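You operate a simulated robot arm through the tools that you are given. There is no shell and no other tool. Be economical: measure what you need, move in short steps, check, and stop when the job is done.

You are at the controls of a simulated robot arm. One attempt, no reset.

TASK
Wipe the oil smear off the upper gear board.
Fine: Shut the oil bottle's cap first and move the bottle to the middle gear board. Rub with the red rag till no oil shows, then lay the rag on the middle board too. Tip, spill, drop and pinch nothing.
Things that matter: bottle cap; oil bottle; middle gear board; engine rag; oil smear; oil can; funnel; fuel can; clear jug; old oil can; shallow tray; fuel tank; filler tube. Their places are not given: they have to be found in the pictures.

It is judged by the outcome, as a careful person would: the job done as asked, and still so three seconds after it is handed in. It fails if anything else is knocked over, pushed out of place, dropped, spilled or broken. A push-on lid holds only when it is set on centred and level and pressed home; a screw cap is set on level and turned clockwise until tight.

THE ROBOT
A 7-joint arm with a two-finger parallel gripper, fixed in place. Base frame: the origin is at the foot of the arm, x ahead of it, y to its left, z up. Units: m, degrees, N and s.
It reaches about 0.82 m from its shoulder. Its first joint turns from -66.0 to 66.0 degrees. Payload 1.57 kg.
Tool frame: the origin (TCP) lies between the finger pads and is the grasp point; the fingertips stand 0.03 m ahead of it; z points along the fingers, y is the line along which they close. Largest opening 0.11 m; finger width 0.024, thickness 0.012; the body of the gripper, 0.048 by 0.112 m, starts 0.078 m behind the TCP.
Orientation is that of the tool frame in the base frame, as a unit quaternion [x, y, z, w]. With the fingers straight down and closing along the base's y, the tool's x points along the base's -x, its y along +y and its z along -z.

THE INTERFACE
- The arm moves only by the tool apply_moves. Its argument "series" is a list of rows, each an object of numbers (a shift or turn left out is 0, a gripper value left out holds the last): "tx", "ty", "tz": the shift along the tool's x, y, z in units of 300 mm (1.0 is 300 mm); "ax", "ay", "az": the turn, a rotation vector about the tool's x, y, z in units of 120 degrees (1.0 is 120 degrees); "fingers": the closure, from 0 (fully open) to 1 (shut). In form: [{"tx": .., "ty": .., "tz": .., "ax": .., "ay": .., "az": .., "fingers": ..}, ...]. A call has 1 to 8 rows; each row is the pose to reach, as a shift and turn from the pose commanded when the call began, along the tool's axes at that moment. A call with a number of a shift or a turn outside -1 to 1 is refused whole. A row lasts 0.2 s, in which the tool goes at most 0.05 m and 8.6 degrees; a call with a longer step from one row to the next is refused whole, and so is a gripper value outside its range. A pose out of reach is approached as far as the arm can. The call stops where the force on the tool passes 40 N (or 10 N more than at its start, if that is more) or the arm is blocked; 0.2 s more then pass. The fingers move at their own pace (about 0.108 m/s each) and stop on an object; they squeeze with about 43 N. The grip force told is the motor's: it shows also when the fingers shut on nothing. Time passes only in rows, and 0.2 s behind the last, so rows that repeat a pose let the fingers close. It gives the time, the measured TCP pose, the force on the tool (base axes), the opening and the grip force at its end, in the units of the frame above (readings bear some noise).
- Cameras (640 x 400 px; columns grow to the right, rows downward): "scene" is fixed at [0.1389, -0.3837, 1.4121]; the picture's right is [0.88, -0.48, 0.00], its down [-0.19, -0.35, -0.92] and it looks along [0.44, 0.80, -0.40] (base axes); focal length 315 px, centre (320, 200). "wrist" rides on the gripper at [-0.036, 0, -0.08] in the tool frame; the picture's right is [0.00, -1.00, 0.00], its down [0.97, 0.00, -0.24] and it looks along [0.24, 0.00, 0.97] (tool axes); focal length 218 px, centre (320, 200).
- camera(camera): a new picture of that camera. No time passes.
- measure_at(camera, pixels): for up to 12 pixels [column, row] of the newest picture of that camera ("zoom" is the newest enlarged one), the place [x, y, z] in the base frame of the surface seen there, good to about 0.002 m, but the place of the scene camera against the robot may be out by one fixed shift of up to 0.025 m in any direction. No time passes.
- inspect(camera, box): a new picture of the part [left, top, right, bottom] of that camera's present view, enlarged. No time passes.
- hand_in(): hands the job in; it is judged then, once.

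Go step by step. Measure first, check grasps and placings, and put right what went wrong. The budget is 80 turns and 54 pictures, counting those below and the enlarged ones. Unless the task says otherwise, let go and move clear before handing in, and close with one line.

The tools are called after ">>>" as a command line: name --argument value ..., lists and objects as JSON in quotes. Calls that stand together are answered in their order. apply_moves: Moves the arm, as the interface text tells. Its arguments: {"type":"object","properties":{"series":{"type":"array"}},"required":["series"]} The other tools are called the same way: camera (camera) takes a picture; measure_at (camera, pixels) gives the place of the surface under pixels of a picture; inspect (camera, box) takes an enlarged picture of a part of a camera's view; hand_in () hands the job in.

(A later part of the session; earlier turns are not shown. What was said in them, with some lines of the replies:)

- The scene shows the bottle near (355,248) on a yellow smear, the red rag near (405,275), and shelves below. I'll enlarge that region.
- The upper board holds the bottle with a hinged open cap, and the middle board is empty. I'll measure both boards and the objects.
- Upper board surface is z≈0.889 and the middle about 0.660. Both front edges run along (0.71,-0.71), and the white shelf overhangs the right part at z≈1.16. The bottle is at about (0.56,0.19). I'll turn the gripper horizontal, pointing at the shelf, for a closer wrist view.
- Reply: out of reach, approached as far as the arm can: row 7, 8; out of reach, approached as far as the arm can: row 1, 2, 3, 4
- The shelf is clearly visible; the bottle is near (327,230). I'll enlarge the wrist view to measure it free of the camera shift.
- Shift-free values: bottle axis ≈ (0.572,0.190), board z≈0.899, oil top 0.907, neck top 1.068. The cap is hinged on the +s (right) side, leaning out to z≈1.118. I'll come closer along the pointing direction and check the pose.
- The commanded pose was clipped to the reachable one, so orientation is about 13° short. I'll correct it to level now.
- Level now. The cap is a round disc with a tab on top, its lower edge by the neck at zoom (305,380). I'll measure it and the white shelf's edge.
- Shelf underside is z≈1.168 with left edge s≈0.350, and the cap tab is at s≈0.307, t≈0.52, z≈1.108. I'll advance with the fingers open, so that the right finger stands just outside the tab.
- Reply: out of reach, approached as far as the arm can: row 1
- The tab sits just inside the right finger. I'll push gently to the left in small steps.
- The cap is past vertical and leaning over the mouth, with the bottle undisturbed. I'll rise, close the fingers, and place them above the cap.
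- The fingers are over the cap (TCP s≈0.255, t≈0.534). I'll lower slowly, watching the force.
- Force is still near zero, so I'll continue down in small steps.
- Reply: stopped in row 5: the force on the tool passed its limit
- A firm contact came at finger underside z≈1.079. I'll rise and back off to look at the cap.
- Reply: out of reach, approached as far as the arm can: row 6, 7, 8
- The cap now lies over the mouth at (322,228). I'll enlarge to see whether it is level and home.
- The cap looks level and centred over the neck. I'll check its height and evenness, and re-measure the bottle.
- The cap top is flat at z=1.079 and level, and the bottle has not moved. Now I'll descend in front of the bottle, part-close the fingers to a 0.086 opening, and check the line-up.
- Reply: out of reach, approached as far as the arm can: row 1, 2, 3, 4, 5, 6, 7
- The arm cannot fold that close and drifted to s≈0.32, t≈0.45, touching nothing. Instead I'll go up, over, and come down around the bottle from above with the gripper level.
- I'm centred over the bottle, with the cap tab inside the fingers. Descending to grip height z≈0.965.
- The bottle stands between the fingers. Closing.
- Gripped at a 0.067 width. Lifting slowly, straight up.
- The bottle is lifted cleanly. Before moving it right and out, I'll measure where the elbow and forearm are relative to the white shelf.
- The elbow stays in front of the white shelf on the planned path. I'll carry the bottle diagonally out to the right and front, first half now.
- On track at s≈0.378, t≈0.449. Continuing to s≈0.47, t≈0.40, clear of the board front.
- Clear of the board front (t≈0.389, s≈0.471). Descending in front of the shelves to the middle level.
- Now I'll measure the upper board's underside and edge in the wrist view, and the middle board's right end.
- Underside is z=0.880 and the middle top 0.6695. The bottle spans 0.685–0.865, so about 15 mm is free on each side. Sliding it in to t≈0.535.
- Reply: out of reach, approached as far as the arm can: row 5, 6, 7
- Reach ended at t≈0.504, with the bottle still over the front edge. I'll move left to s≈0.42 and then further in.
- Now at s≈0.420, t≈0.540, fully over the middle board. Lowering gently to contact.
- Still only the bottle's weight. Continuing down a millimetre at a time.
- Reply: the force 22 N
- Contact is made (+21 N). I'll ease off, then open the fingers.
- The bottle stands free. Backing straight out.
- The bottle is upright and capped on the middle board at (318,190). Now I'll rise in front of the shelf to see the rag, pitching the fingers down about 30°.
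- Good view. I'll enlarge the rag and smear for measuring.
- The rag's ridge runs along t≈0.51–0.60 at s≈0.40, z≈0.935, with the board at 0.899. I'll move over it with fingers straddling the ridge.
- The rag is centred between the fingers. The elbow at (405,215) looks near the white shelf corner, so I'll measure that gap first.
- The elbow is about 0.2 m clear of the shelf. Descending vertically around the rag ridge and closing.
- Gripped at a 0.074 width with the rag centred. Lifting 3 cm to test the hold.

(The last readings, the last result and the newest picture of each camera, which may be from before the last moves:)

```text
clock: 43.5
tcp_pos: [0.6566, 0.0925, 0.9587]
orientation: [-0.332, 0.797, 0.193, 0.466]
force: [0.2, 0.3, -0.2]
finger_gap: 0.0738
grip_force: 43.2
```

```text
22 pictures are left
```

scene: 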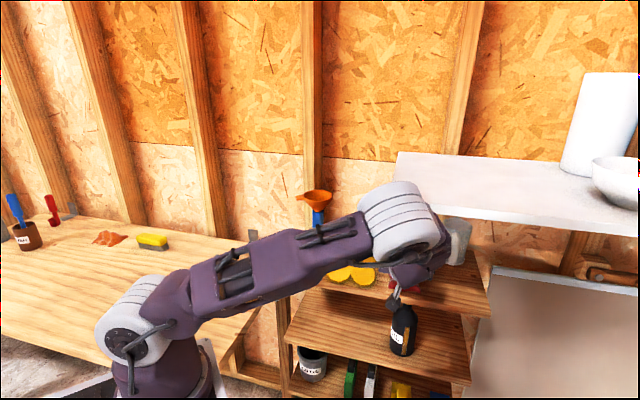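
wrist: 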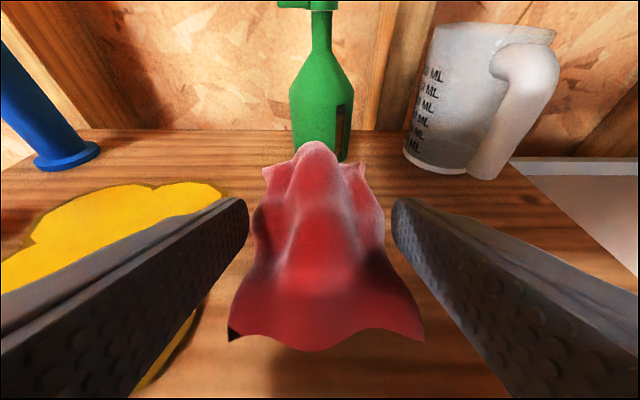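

The rag came up with the fingers. Moving it left over the smear centre.

>>> apply_moves --series '[{"ty": 0.1}, {"ty": 0.2}, {"ty": 0.3}, {"ty": 0.4}, {"ty": 0.46}, {"ty": 0.46}]'

>>> camera --camera "wrist"

```text
clock: 44.9
tcp_pos: [0.5593, 0.1891, 0.9589]
orientation: [-0.332, 0.797, 0.193, 0.466]
force: [0.3, -0.2, -0.4]
finger_gap: 0.0736
grip_force: 43.4
```

```text
21 pictures are left
```

wrist: 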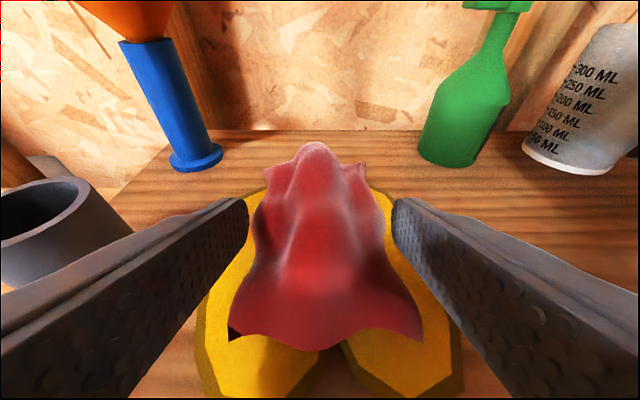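

The rag is over the smear at s≈0.262. I'll measure the grey cup and funnel foot to set the leftmost rubbing limit.

>>> measure_at --camera "wrist" --pixels '[[125, 235], [90, 190], [60, 200], [110, 240], [20, 250], [215, 160], [180, 168], [470, 165], [265, 188], [205, 310]]'

```text
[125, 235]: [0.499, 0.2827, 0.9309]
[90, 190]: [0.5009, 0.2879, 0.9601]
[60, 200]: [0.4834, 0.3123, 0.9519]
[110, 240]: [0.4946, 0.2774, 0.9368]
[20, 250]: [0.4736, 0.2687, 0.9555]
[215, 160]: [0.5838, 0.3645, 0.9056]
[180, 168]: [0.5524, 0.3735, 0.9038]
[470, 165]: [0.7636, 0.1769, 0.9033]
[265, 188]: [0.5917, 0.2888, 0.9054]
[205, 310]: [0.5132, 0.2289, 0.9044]
```

Cup edge is at s≈0.153, so s≥0.225 is safe. I'll lower onto the smear and make the first rubs left and right.

>>> apply_moves --series '[{"tx": 0.045, "tz": 0.025}, {"tx": 0.08, "tz": 0.045}, {"tx": 0.09, "tz": 0.051}, {"tx": 0.09, "tz": 0.051, "ty": 0.08}, {"tx": 0.09, "tz": 0.051, "ty": 0.1}, {"tx": 0.09, "tz": 0.051, "ty": 0.0}, {"tx": 0.09, "tz": 0.051, "ty": -0.1}, {"tx": 0.09, "tz": 0.051, "ty": -0.18}]'

>>> camera --camera "wrist"

```text
clock: 46.7
tcp_pos: [0.5966, 0.1537, 0.9284]
orientation: [-0.333, 0.796, 0.195, 0.466]
force: [-8.6, 6.1, 24.1]
finger_gap: 0.0738
grip_force: 43.1
```

```text
20 pictures are left
```

wrist: 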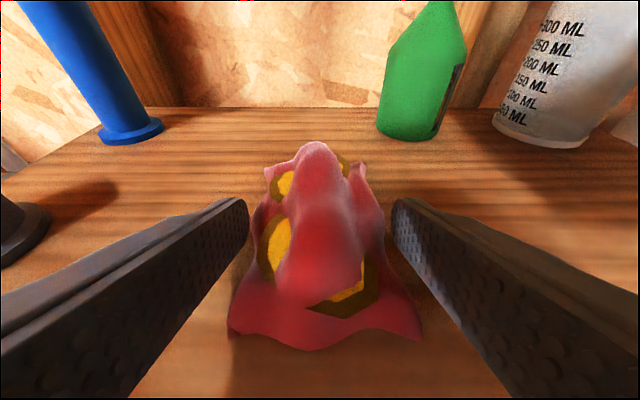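

The smear has shrunk, and yellow remains only around the rag's present place; pressing force is 24 N. I'll continue rubbing back and forth here.

>>> apply_moves --series '[{"ty": 0.1}, {"ty": 0.2}, {"ty": 0.1, "tx": 0.04, "tz": -0.07}, {"ty": 0.0, "tx": 0.04, "tz": -0.07}, {"ty": 0.08, "tx": 0.0, "tz": 0.0}, {"ty": 0.1, "tx": -0.055, "tz": 0.1}, {"ty": 0.0, "tx": -0.055, "tz": 0.1}, {"ty": 0.05, "tx": 0, "tz": 0.0}]'

>>> camera --camera "wrist"

```text
clock: 48.5
tcp_pos: [0.588, 0.1623, 0.9275]
orientation: [-0.331, 0.797, 0.193, 0.466]
force: [6.5, 1.7, 14.7]
finger_gap: 0.0735
grip_force: 43.0
```

```text
19 pictures are left
```

wrist: 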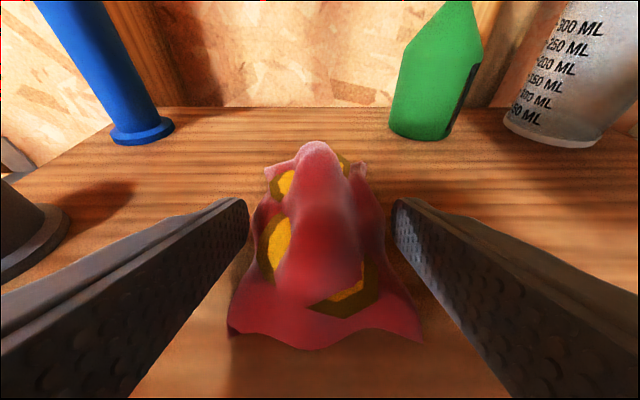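

The yellow keeps its place in the picture while the rag moved, so it has gone onto the rag. I'll lift and check the board.

>>> apply_moves --series '[{"tx": -0.04, "tz": -0.023}, {"tx": -0.1, "tz": -0.057}, {"tx": -0.15, "tz": -0.085}, {"tx": -0.15, "tz": -0.085, "ty": -0.12}, {"tx": -0.15, "tz": -0.085, "ty": -0.24}, {"tx": -0.15, "tz": -0.085, "ty": -0.24}]'

>>> camera --camera "wrist"

>>> inspect --camera "scene" --box '[270, 170, 500, 314]'

```text
clock: 49.9
tcp_pos: [0.6389, 0.1107, 0.9793]
orientation: [-0.331, 0.798, 0.191, 0.466]
force: [-0.8, -0.2, -0.8]
finger_gap: 0.0735
grip_force: 43.0
```

```text
18 pictures are left
```

wrist: 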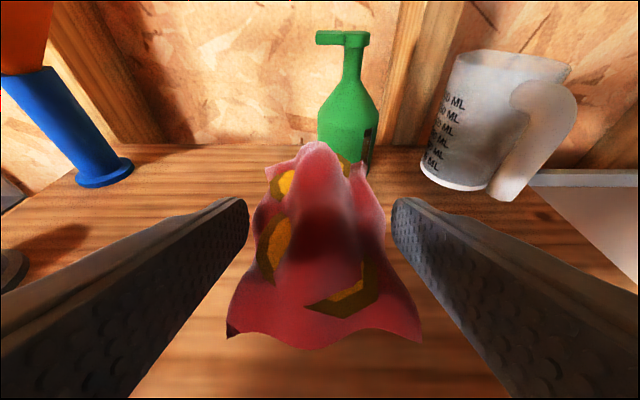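

```text
2.78 times, centred on (385, 242) of scene
```

zoom: 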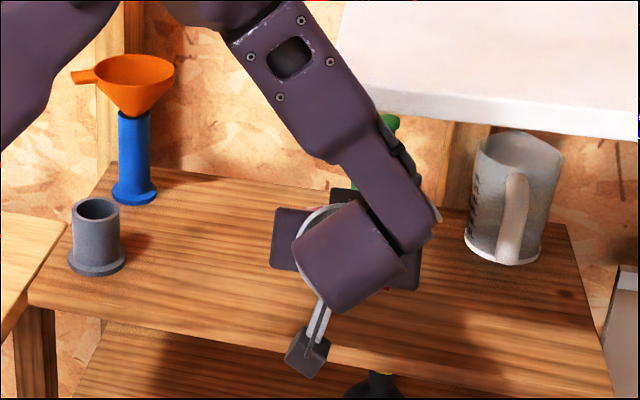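

No oil is visible on the board; its oil went into the rag. Now I'll take the rag out to the front (s≈0.43, t≈0.37), the same way the bottle went.

>>> apply_moves --series '[{"tx": 0.045, "ty": -0.05, "tz": -0.08}, {"tx": 0.09, "ty": -0.1, "tz": -0.16}, {"tx": 0.135, "ty": -0.17, "tz": -0.24}, {"tx": 0.18, "ty": -0.19, "tz": -0.32}, {"tx": 0.226, "ty": -0.19, "tz": -0.4}, {"tx": 0.265, "ty": -0.19, "tz": -0.47}, {"tx": 0.265, "ty": -0.19, "tz": -0.47}]'

>>> camera --camera "scene"

>>> camera --camera "wrist"

```text
clock: 51.5
tcp_pos: [0.5645, -0.0427, 0.9787]
orientation: [-0.332, 0.797, 0.193, 0.466]
force: [0.3, 0.5, -0.3]
finger_gap: 0.0735
grip_force: 42.9
```

```text
16 pictures are left
```

scene: 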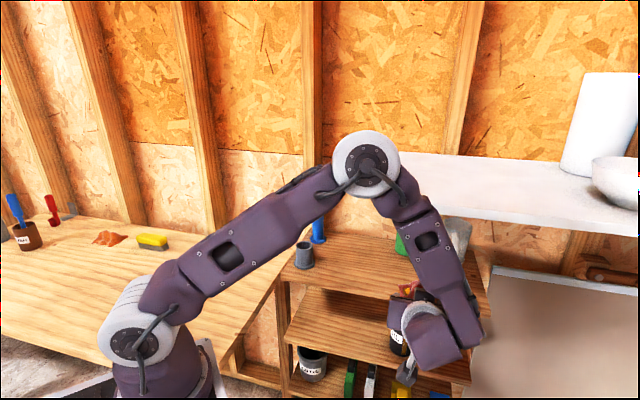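

```text
15 pictures are left
```

wrist: 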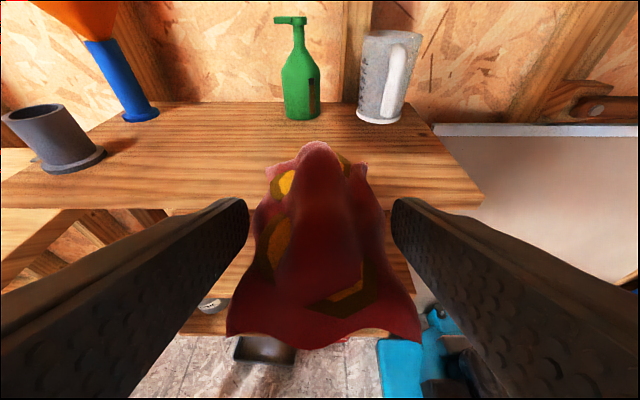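

The upper board is clean. Rag's far edge is at t≈0.46, in front of the board edge (0.48). Descending to the middle level.

>>> apply_moves --series '[{"tx": 0.04, "tz": -0.015}, {"tx": 0.14, "tz": 0.04}, {"tx": 0.25, "tz": 0.1}, {"tx": 0.36, "tz": 0.163}, {"tx": 0.47, "tz": 0.226}, {"tx": 0.58, "tz": 0.29}, {"tx": 0.695, "tz": 0.355}, {"tx": 0.695, "tz": 0.355}]'

>>> camera --camera "wrist"

```text
clock: 53.3
tcp_pos: [0.5581, -0.0499, 0.7432]
orientation: [-0.332, 0.797, 0.193, 0.466]
force: [0.4, 0.2, -0.2]
finger_gap: 0.0735
grip_force: 43.4
```

```text
14 pictures are left
```

wrist: 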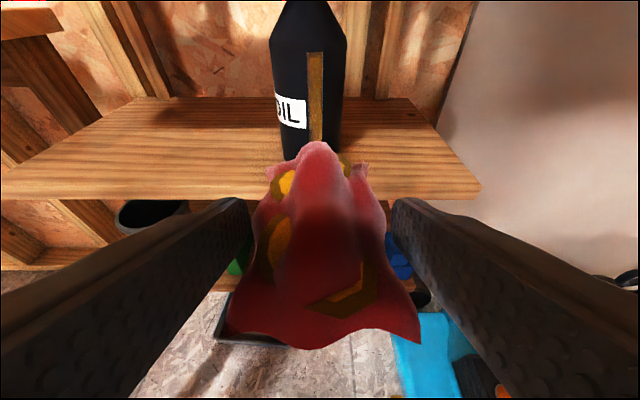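

At middle level, clear of the bottle at (308,85). Moving left in steps, watching for reach limits.

>>> apply_moves --series '[{"ty": 0.08}, {"ty": 0.16}, {"ty": 0.24}, {"ty": 0.28}, {"ty": 0.28}]'

```text
clock: 54.5
tcp_pos: [0.498, 0.009, 0.7439]
orientation: [-0.331, 0.797, 0.193, 0.467]
force: [-0.3, -0.1, -0.2]
finger_gap: 0.0737
grip_force: 42.9
```

No reach limit yet (s≈0.346). Continuing to s≈0.28.

>>> apply_moves --series '[{"ty": 0.07}, {"ty": 0.14, "tz": 0.02, "tx": -0.011}, {"ty": 0.2, "tz": 0.04, "tx": -0.022}, {"ty": 0.235, "tz": 0.058, "tx": -0.033}, {"ty": 0.235, "tz": 0.058, "tx": -0.033}]'

>>> camera --camera "wrist"

```text
clock: 55.7
tcp_pos: [0.4623, 0.0728, 0.7449]
orientation: [-0.332, 0.797, 0.193, 0.466]
force: [-0.3, -0.4, -1.6]
finger_gap: 0.0734
grip_force: 43.0
```

```text
13 pictures are left
```

wrist: 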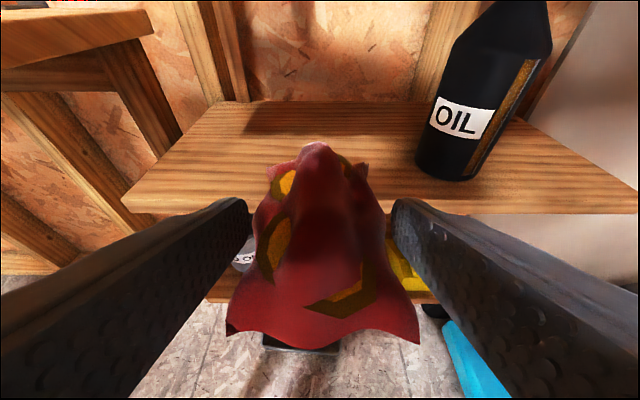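

Reached s≈0.275, t≈0.378 with a clear path left of the bottle. Advancing over the board to t≈0.535.

>>> apply_moves --series '[{"tx": -0.042, "tz": 0.075}, {"tx": -0.085, "tz": 0.15}, {"tx": -0.127, "tz": 0.225}, {"tx": -0.17, "tz": 0.3}, {"tx": -0.212, "tz": 0.375}, {"tx": -0.257, "tz": 0.455}, {"tx": -0.257, "tz": 0.455}]'

>>> camera --camera "wrist"

>>> camera --camera "scene"

```text
clock: 57.3
tcp_pos: [0.5738, 0.1857, 0.7437]
orientation: [-0.332, 0.797, 0.194, 0.466]
force: [0.0, 0.2, -1.3]
finger_gap: 0.0733
grip_force: 42.8
```

```text
12 pictures are left
```

wrist: 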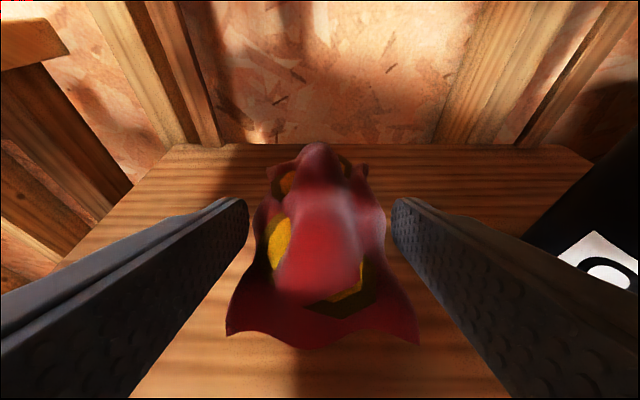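

```text
11 pictures are left
```

scene: 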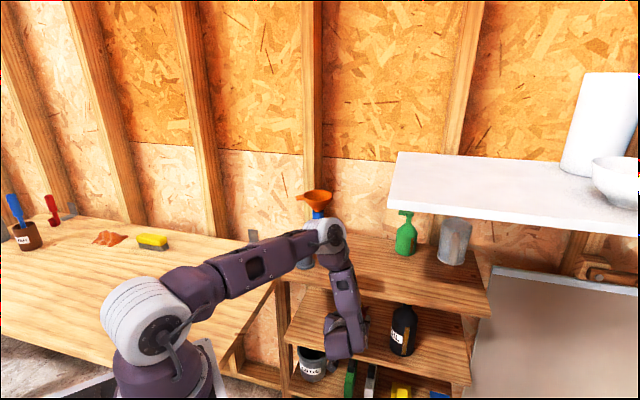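

The rag is well over the middle board at s≈0.275, t≈0.537. I'll check the elbow's clearance to the upper board and cup before lowering.

>>> measure_at --camera "scene" --pixels '[[330, 225], [342, 240], [345, 232], [350, 290], [310, 262], [358, 300], [322, 262], [355, 320]]'

```text
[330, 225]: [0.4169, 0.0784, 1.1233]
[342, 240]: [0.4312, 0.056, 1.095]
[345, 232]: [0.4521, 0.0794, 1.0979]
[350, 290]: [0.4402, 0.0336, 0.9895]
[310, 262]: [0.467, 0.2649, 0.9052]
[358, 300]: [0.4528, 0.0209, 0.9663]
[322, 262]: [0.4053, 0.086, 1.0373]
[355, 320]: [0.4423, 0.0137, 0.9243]
```

Forearm is about 6 cm in front of the board edge. Lowering the rag to the board.

>>> apply_moves --series '[{"tx": 0.045, "tz": 0.026}, {"tx": 0.09, "tz": 0.051}, {"tx": 0.115, "tz": 0.065}, {"tx": 0.122, "tz": 0.069}, {"tx": 0.128, "tz": 0.072}, {"tx": 0.128, "tz": 0.072}]'

```text
clock: 58.7
tcp_pos: [0.5737, 0.1836, 0.7011]
orientation: [-0.332, 0.797, 0.194, 0.466]
force: [-0.1, 0.3, -0.1]
finger_gap: 0.0732
grip_force: 43.1
```

Nearly there with no contact force yet. Lowering another 2 mm.

>>> apply_moves --series '[{"tx": 0.003, "tz": 0.002}, {"tx": 0.006, "tz": 0.003}, {"tx": 0.008, "tz": 0.004}, {"tx": 0.008, "tz": 0.004}]'

```text
clock: 59.7
tcp_pos: [0.573, 0.1839, 0.6986]
orientation: [-0.333, 0.796, 0.194, 0.466]
force: [-0.8, 0.7, 5.5]
finger_gap: 0.0733
grip_force: 42.6
```

Light contact (5.5 N). Opening the fingers partly, then looking.

>>> apply_moves --series '[{"fingers": 0.25}, {"fingers": 0.1}, {"fingers": 0.1}, {"fingers": 0.1}]'

>>> apply_moves --series '[{"tx": -0.045, "tz": -0.026}, {"tx": -0.09, "tz": -0.051}, {"tx": -0.135, "tz": -0.077}, {"tx": -0.135, "tz": -0.077}]'

>>> camera --camera "wrist"

```text
clock: 60.7
tcp_pos: [0.5733, 0.1846, 0.6989]
orientation: [-0.332, 0.797, 0.193, 0.466]
force: [0.1, 0.3, 0.3]
finger_gap: 0.0989
grip_force: 0.1
```

```text
clock: 61.7
tcp_pos: [0.5733, 0.1825, 0.7447]
orientation: [-0.332, 0.797, 0.193, 0.466]
force: [0.4, 0.1, 0.0]
finger_gap: 0.0992
grip_force: 0.0
```

```text
10 pictures are left
```

wrist: 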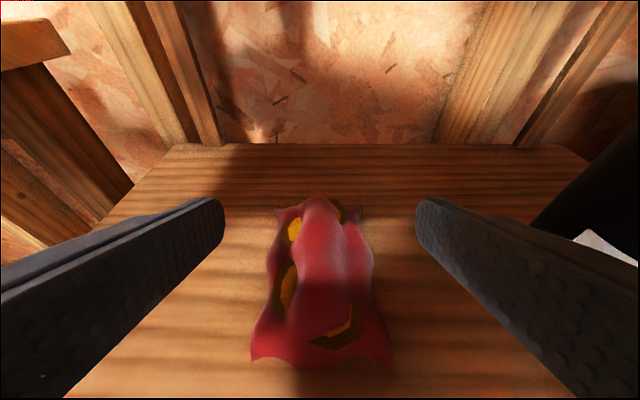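

The rag lies flat on the middle board, released. Backing out by the same path.

>>> apply_moves --series '[{"tx": 0.042, "tz": -0.075}, {"tx": 0.085, "tz": -0.15}, {"tx": 0.127, "tz": -0.225}, {"tx": 0.17, "tz": -0.3}, {"tx": 0.212, "tz": -0.375}, {"tx": 0.257, "tz": -0.455}, {"tx": 0.257, "tz": -0.455}]'

>>> apply_moves --series '[{"ty": -0.1}, {"ty": -0.2}, {"ty": -0.3}, {"tx": 0.02, "tz": -0.035, "ty": -0.4}, {"tx": 0.03, "tz": -0.055, "ty": -0.5}, {"tx": 0.03, "tz": -0.055, "ty": -0.5}]'

```text
clock: 63.3
tcp_pos: [0.4622, 0.0716, 0.7455]
orientation: [-0.332, 0.797, 0.193, 0.466]
force: [0.6, -0.3, -1.1]
finger_gap: 0.099
grip_force: 0.0
```

```text
clock: 64.7
tcp_pos: [0.5555, -0.046, 0.7458]
orientation: [-0.333, 0.796, 0.194, 0.466]
force: [-0.5, 0.0, 0.0]
finger_gap: 0.0989
grip_force: 0.0
```

Clear of the shelf front. Rising to view both boards.

>>> apply_moves --series '[{"tx": -0.11, "tz": -0.062}, {"tx": -0.22, "tz": -0.124}, {"tx": -0.33, "tz": -0.187}, {"tx": -0.44, "tz": -0.249}, {"tx": -0.55, "tz": -0.311}, {"tx": -0.66, "tz": -0.373}, {"tx": -0.77, "tz": -0.435}, {"tx": -0.84, "tz": -0.475}]'

>>> camera --camera "wrist"

>>> camera --camera "scene"

```text
clock: 66.5
tcp_pos: [0.5558, -0.047, 1.0363]
orientation: [-0.333, 0.797, 0.194, 0.465]
force: [0.7, 0.3, 1.0]
finger_gap: 0.0992
grip_force: 0.0
```

```text
9 pictures are left
```

wrist: 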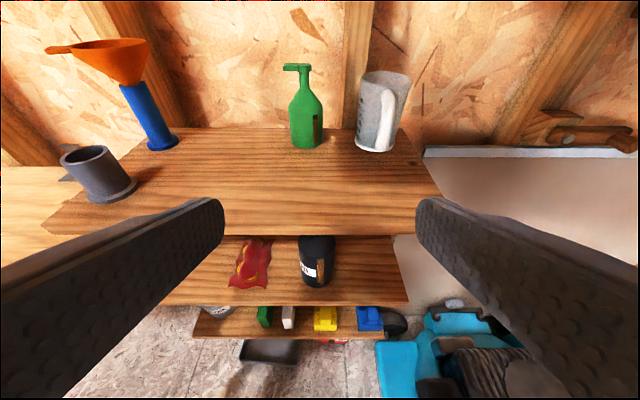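

```text
8 pictures are left
```

scene: 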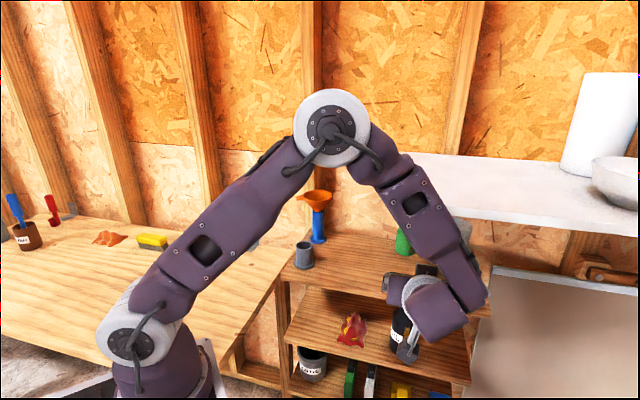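

Both boards look right. A last close look at the upper board for oil remnants and at the bottle and rag.

>>> inspect --camera "wrist" --box '[60, 110, 460, 310]'

>>> inspect --camera "scene" --box '[280, 220, 440, 360]'

```text
1.60 times, centred on (260, 210) of wrist
```

zoom: 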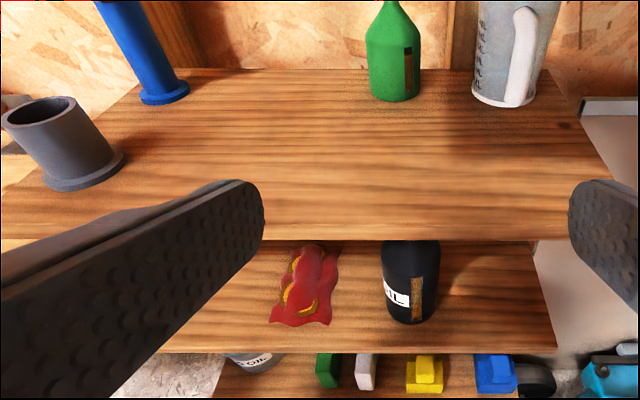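

```text
2.86 times, centred on (360, 290) of scene
```

zoom: 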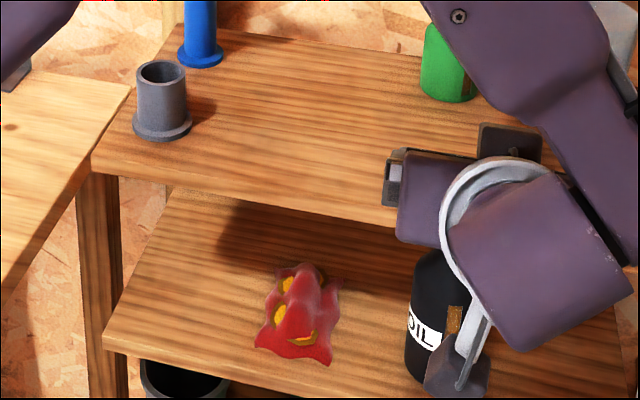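

The upper board shows no oil. The rag and the capped bottle stand on the middle board, nothing else has moved, and the gripper is open and clear, so I'm handing in.

>>> hand_in

```text
The job is handed in.
```

The oil smear is wiped off the upper gear board, and the closed oil bottle and the red rag (now oil-stained) are both on the middle gear board, with nothing tipped, spilled or moved out of place.
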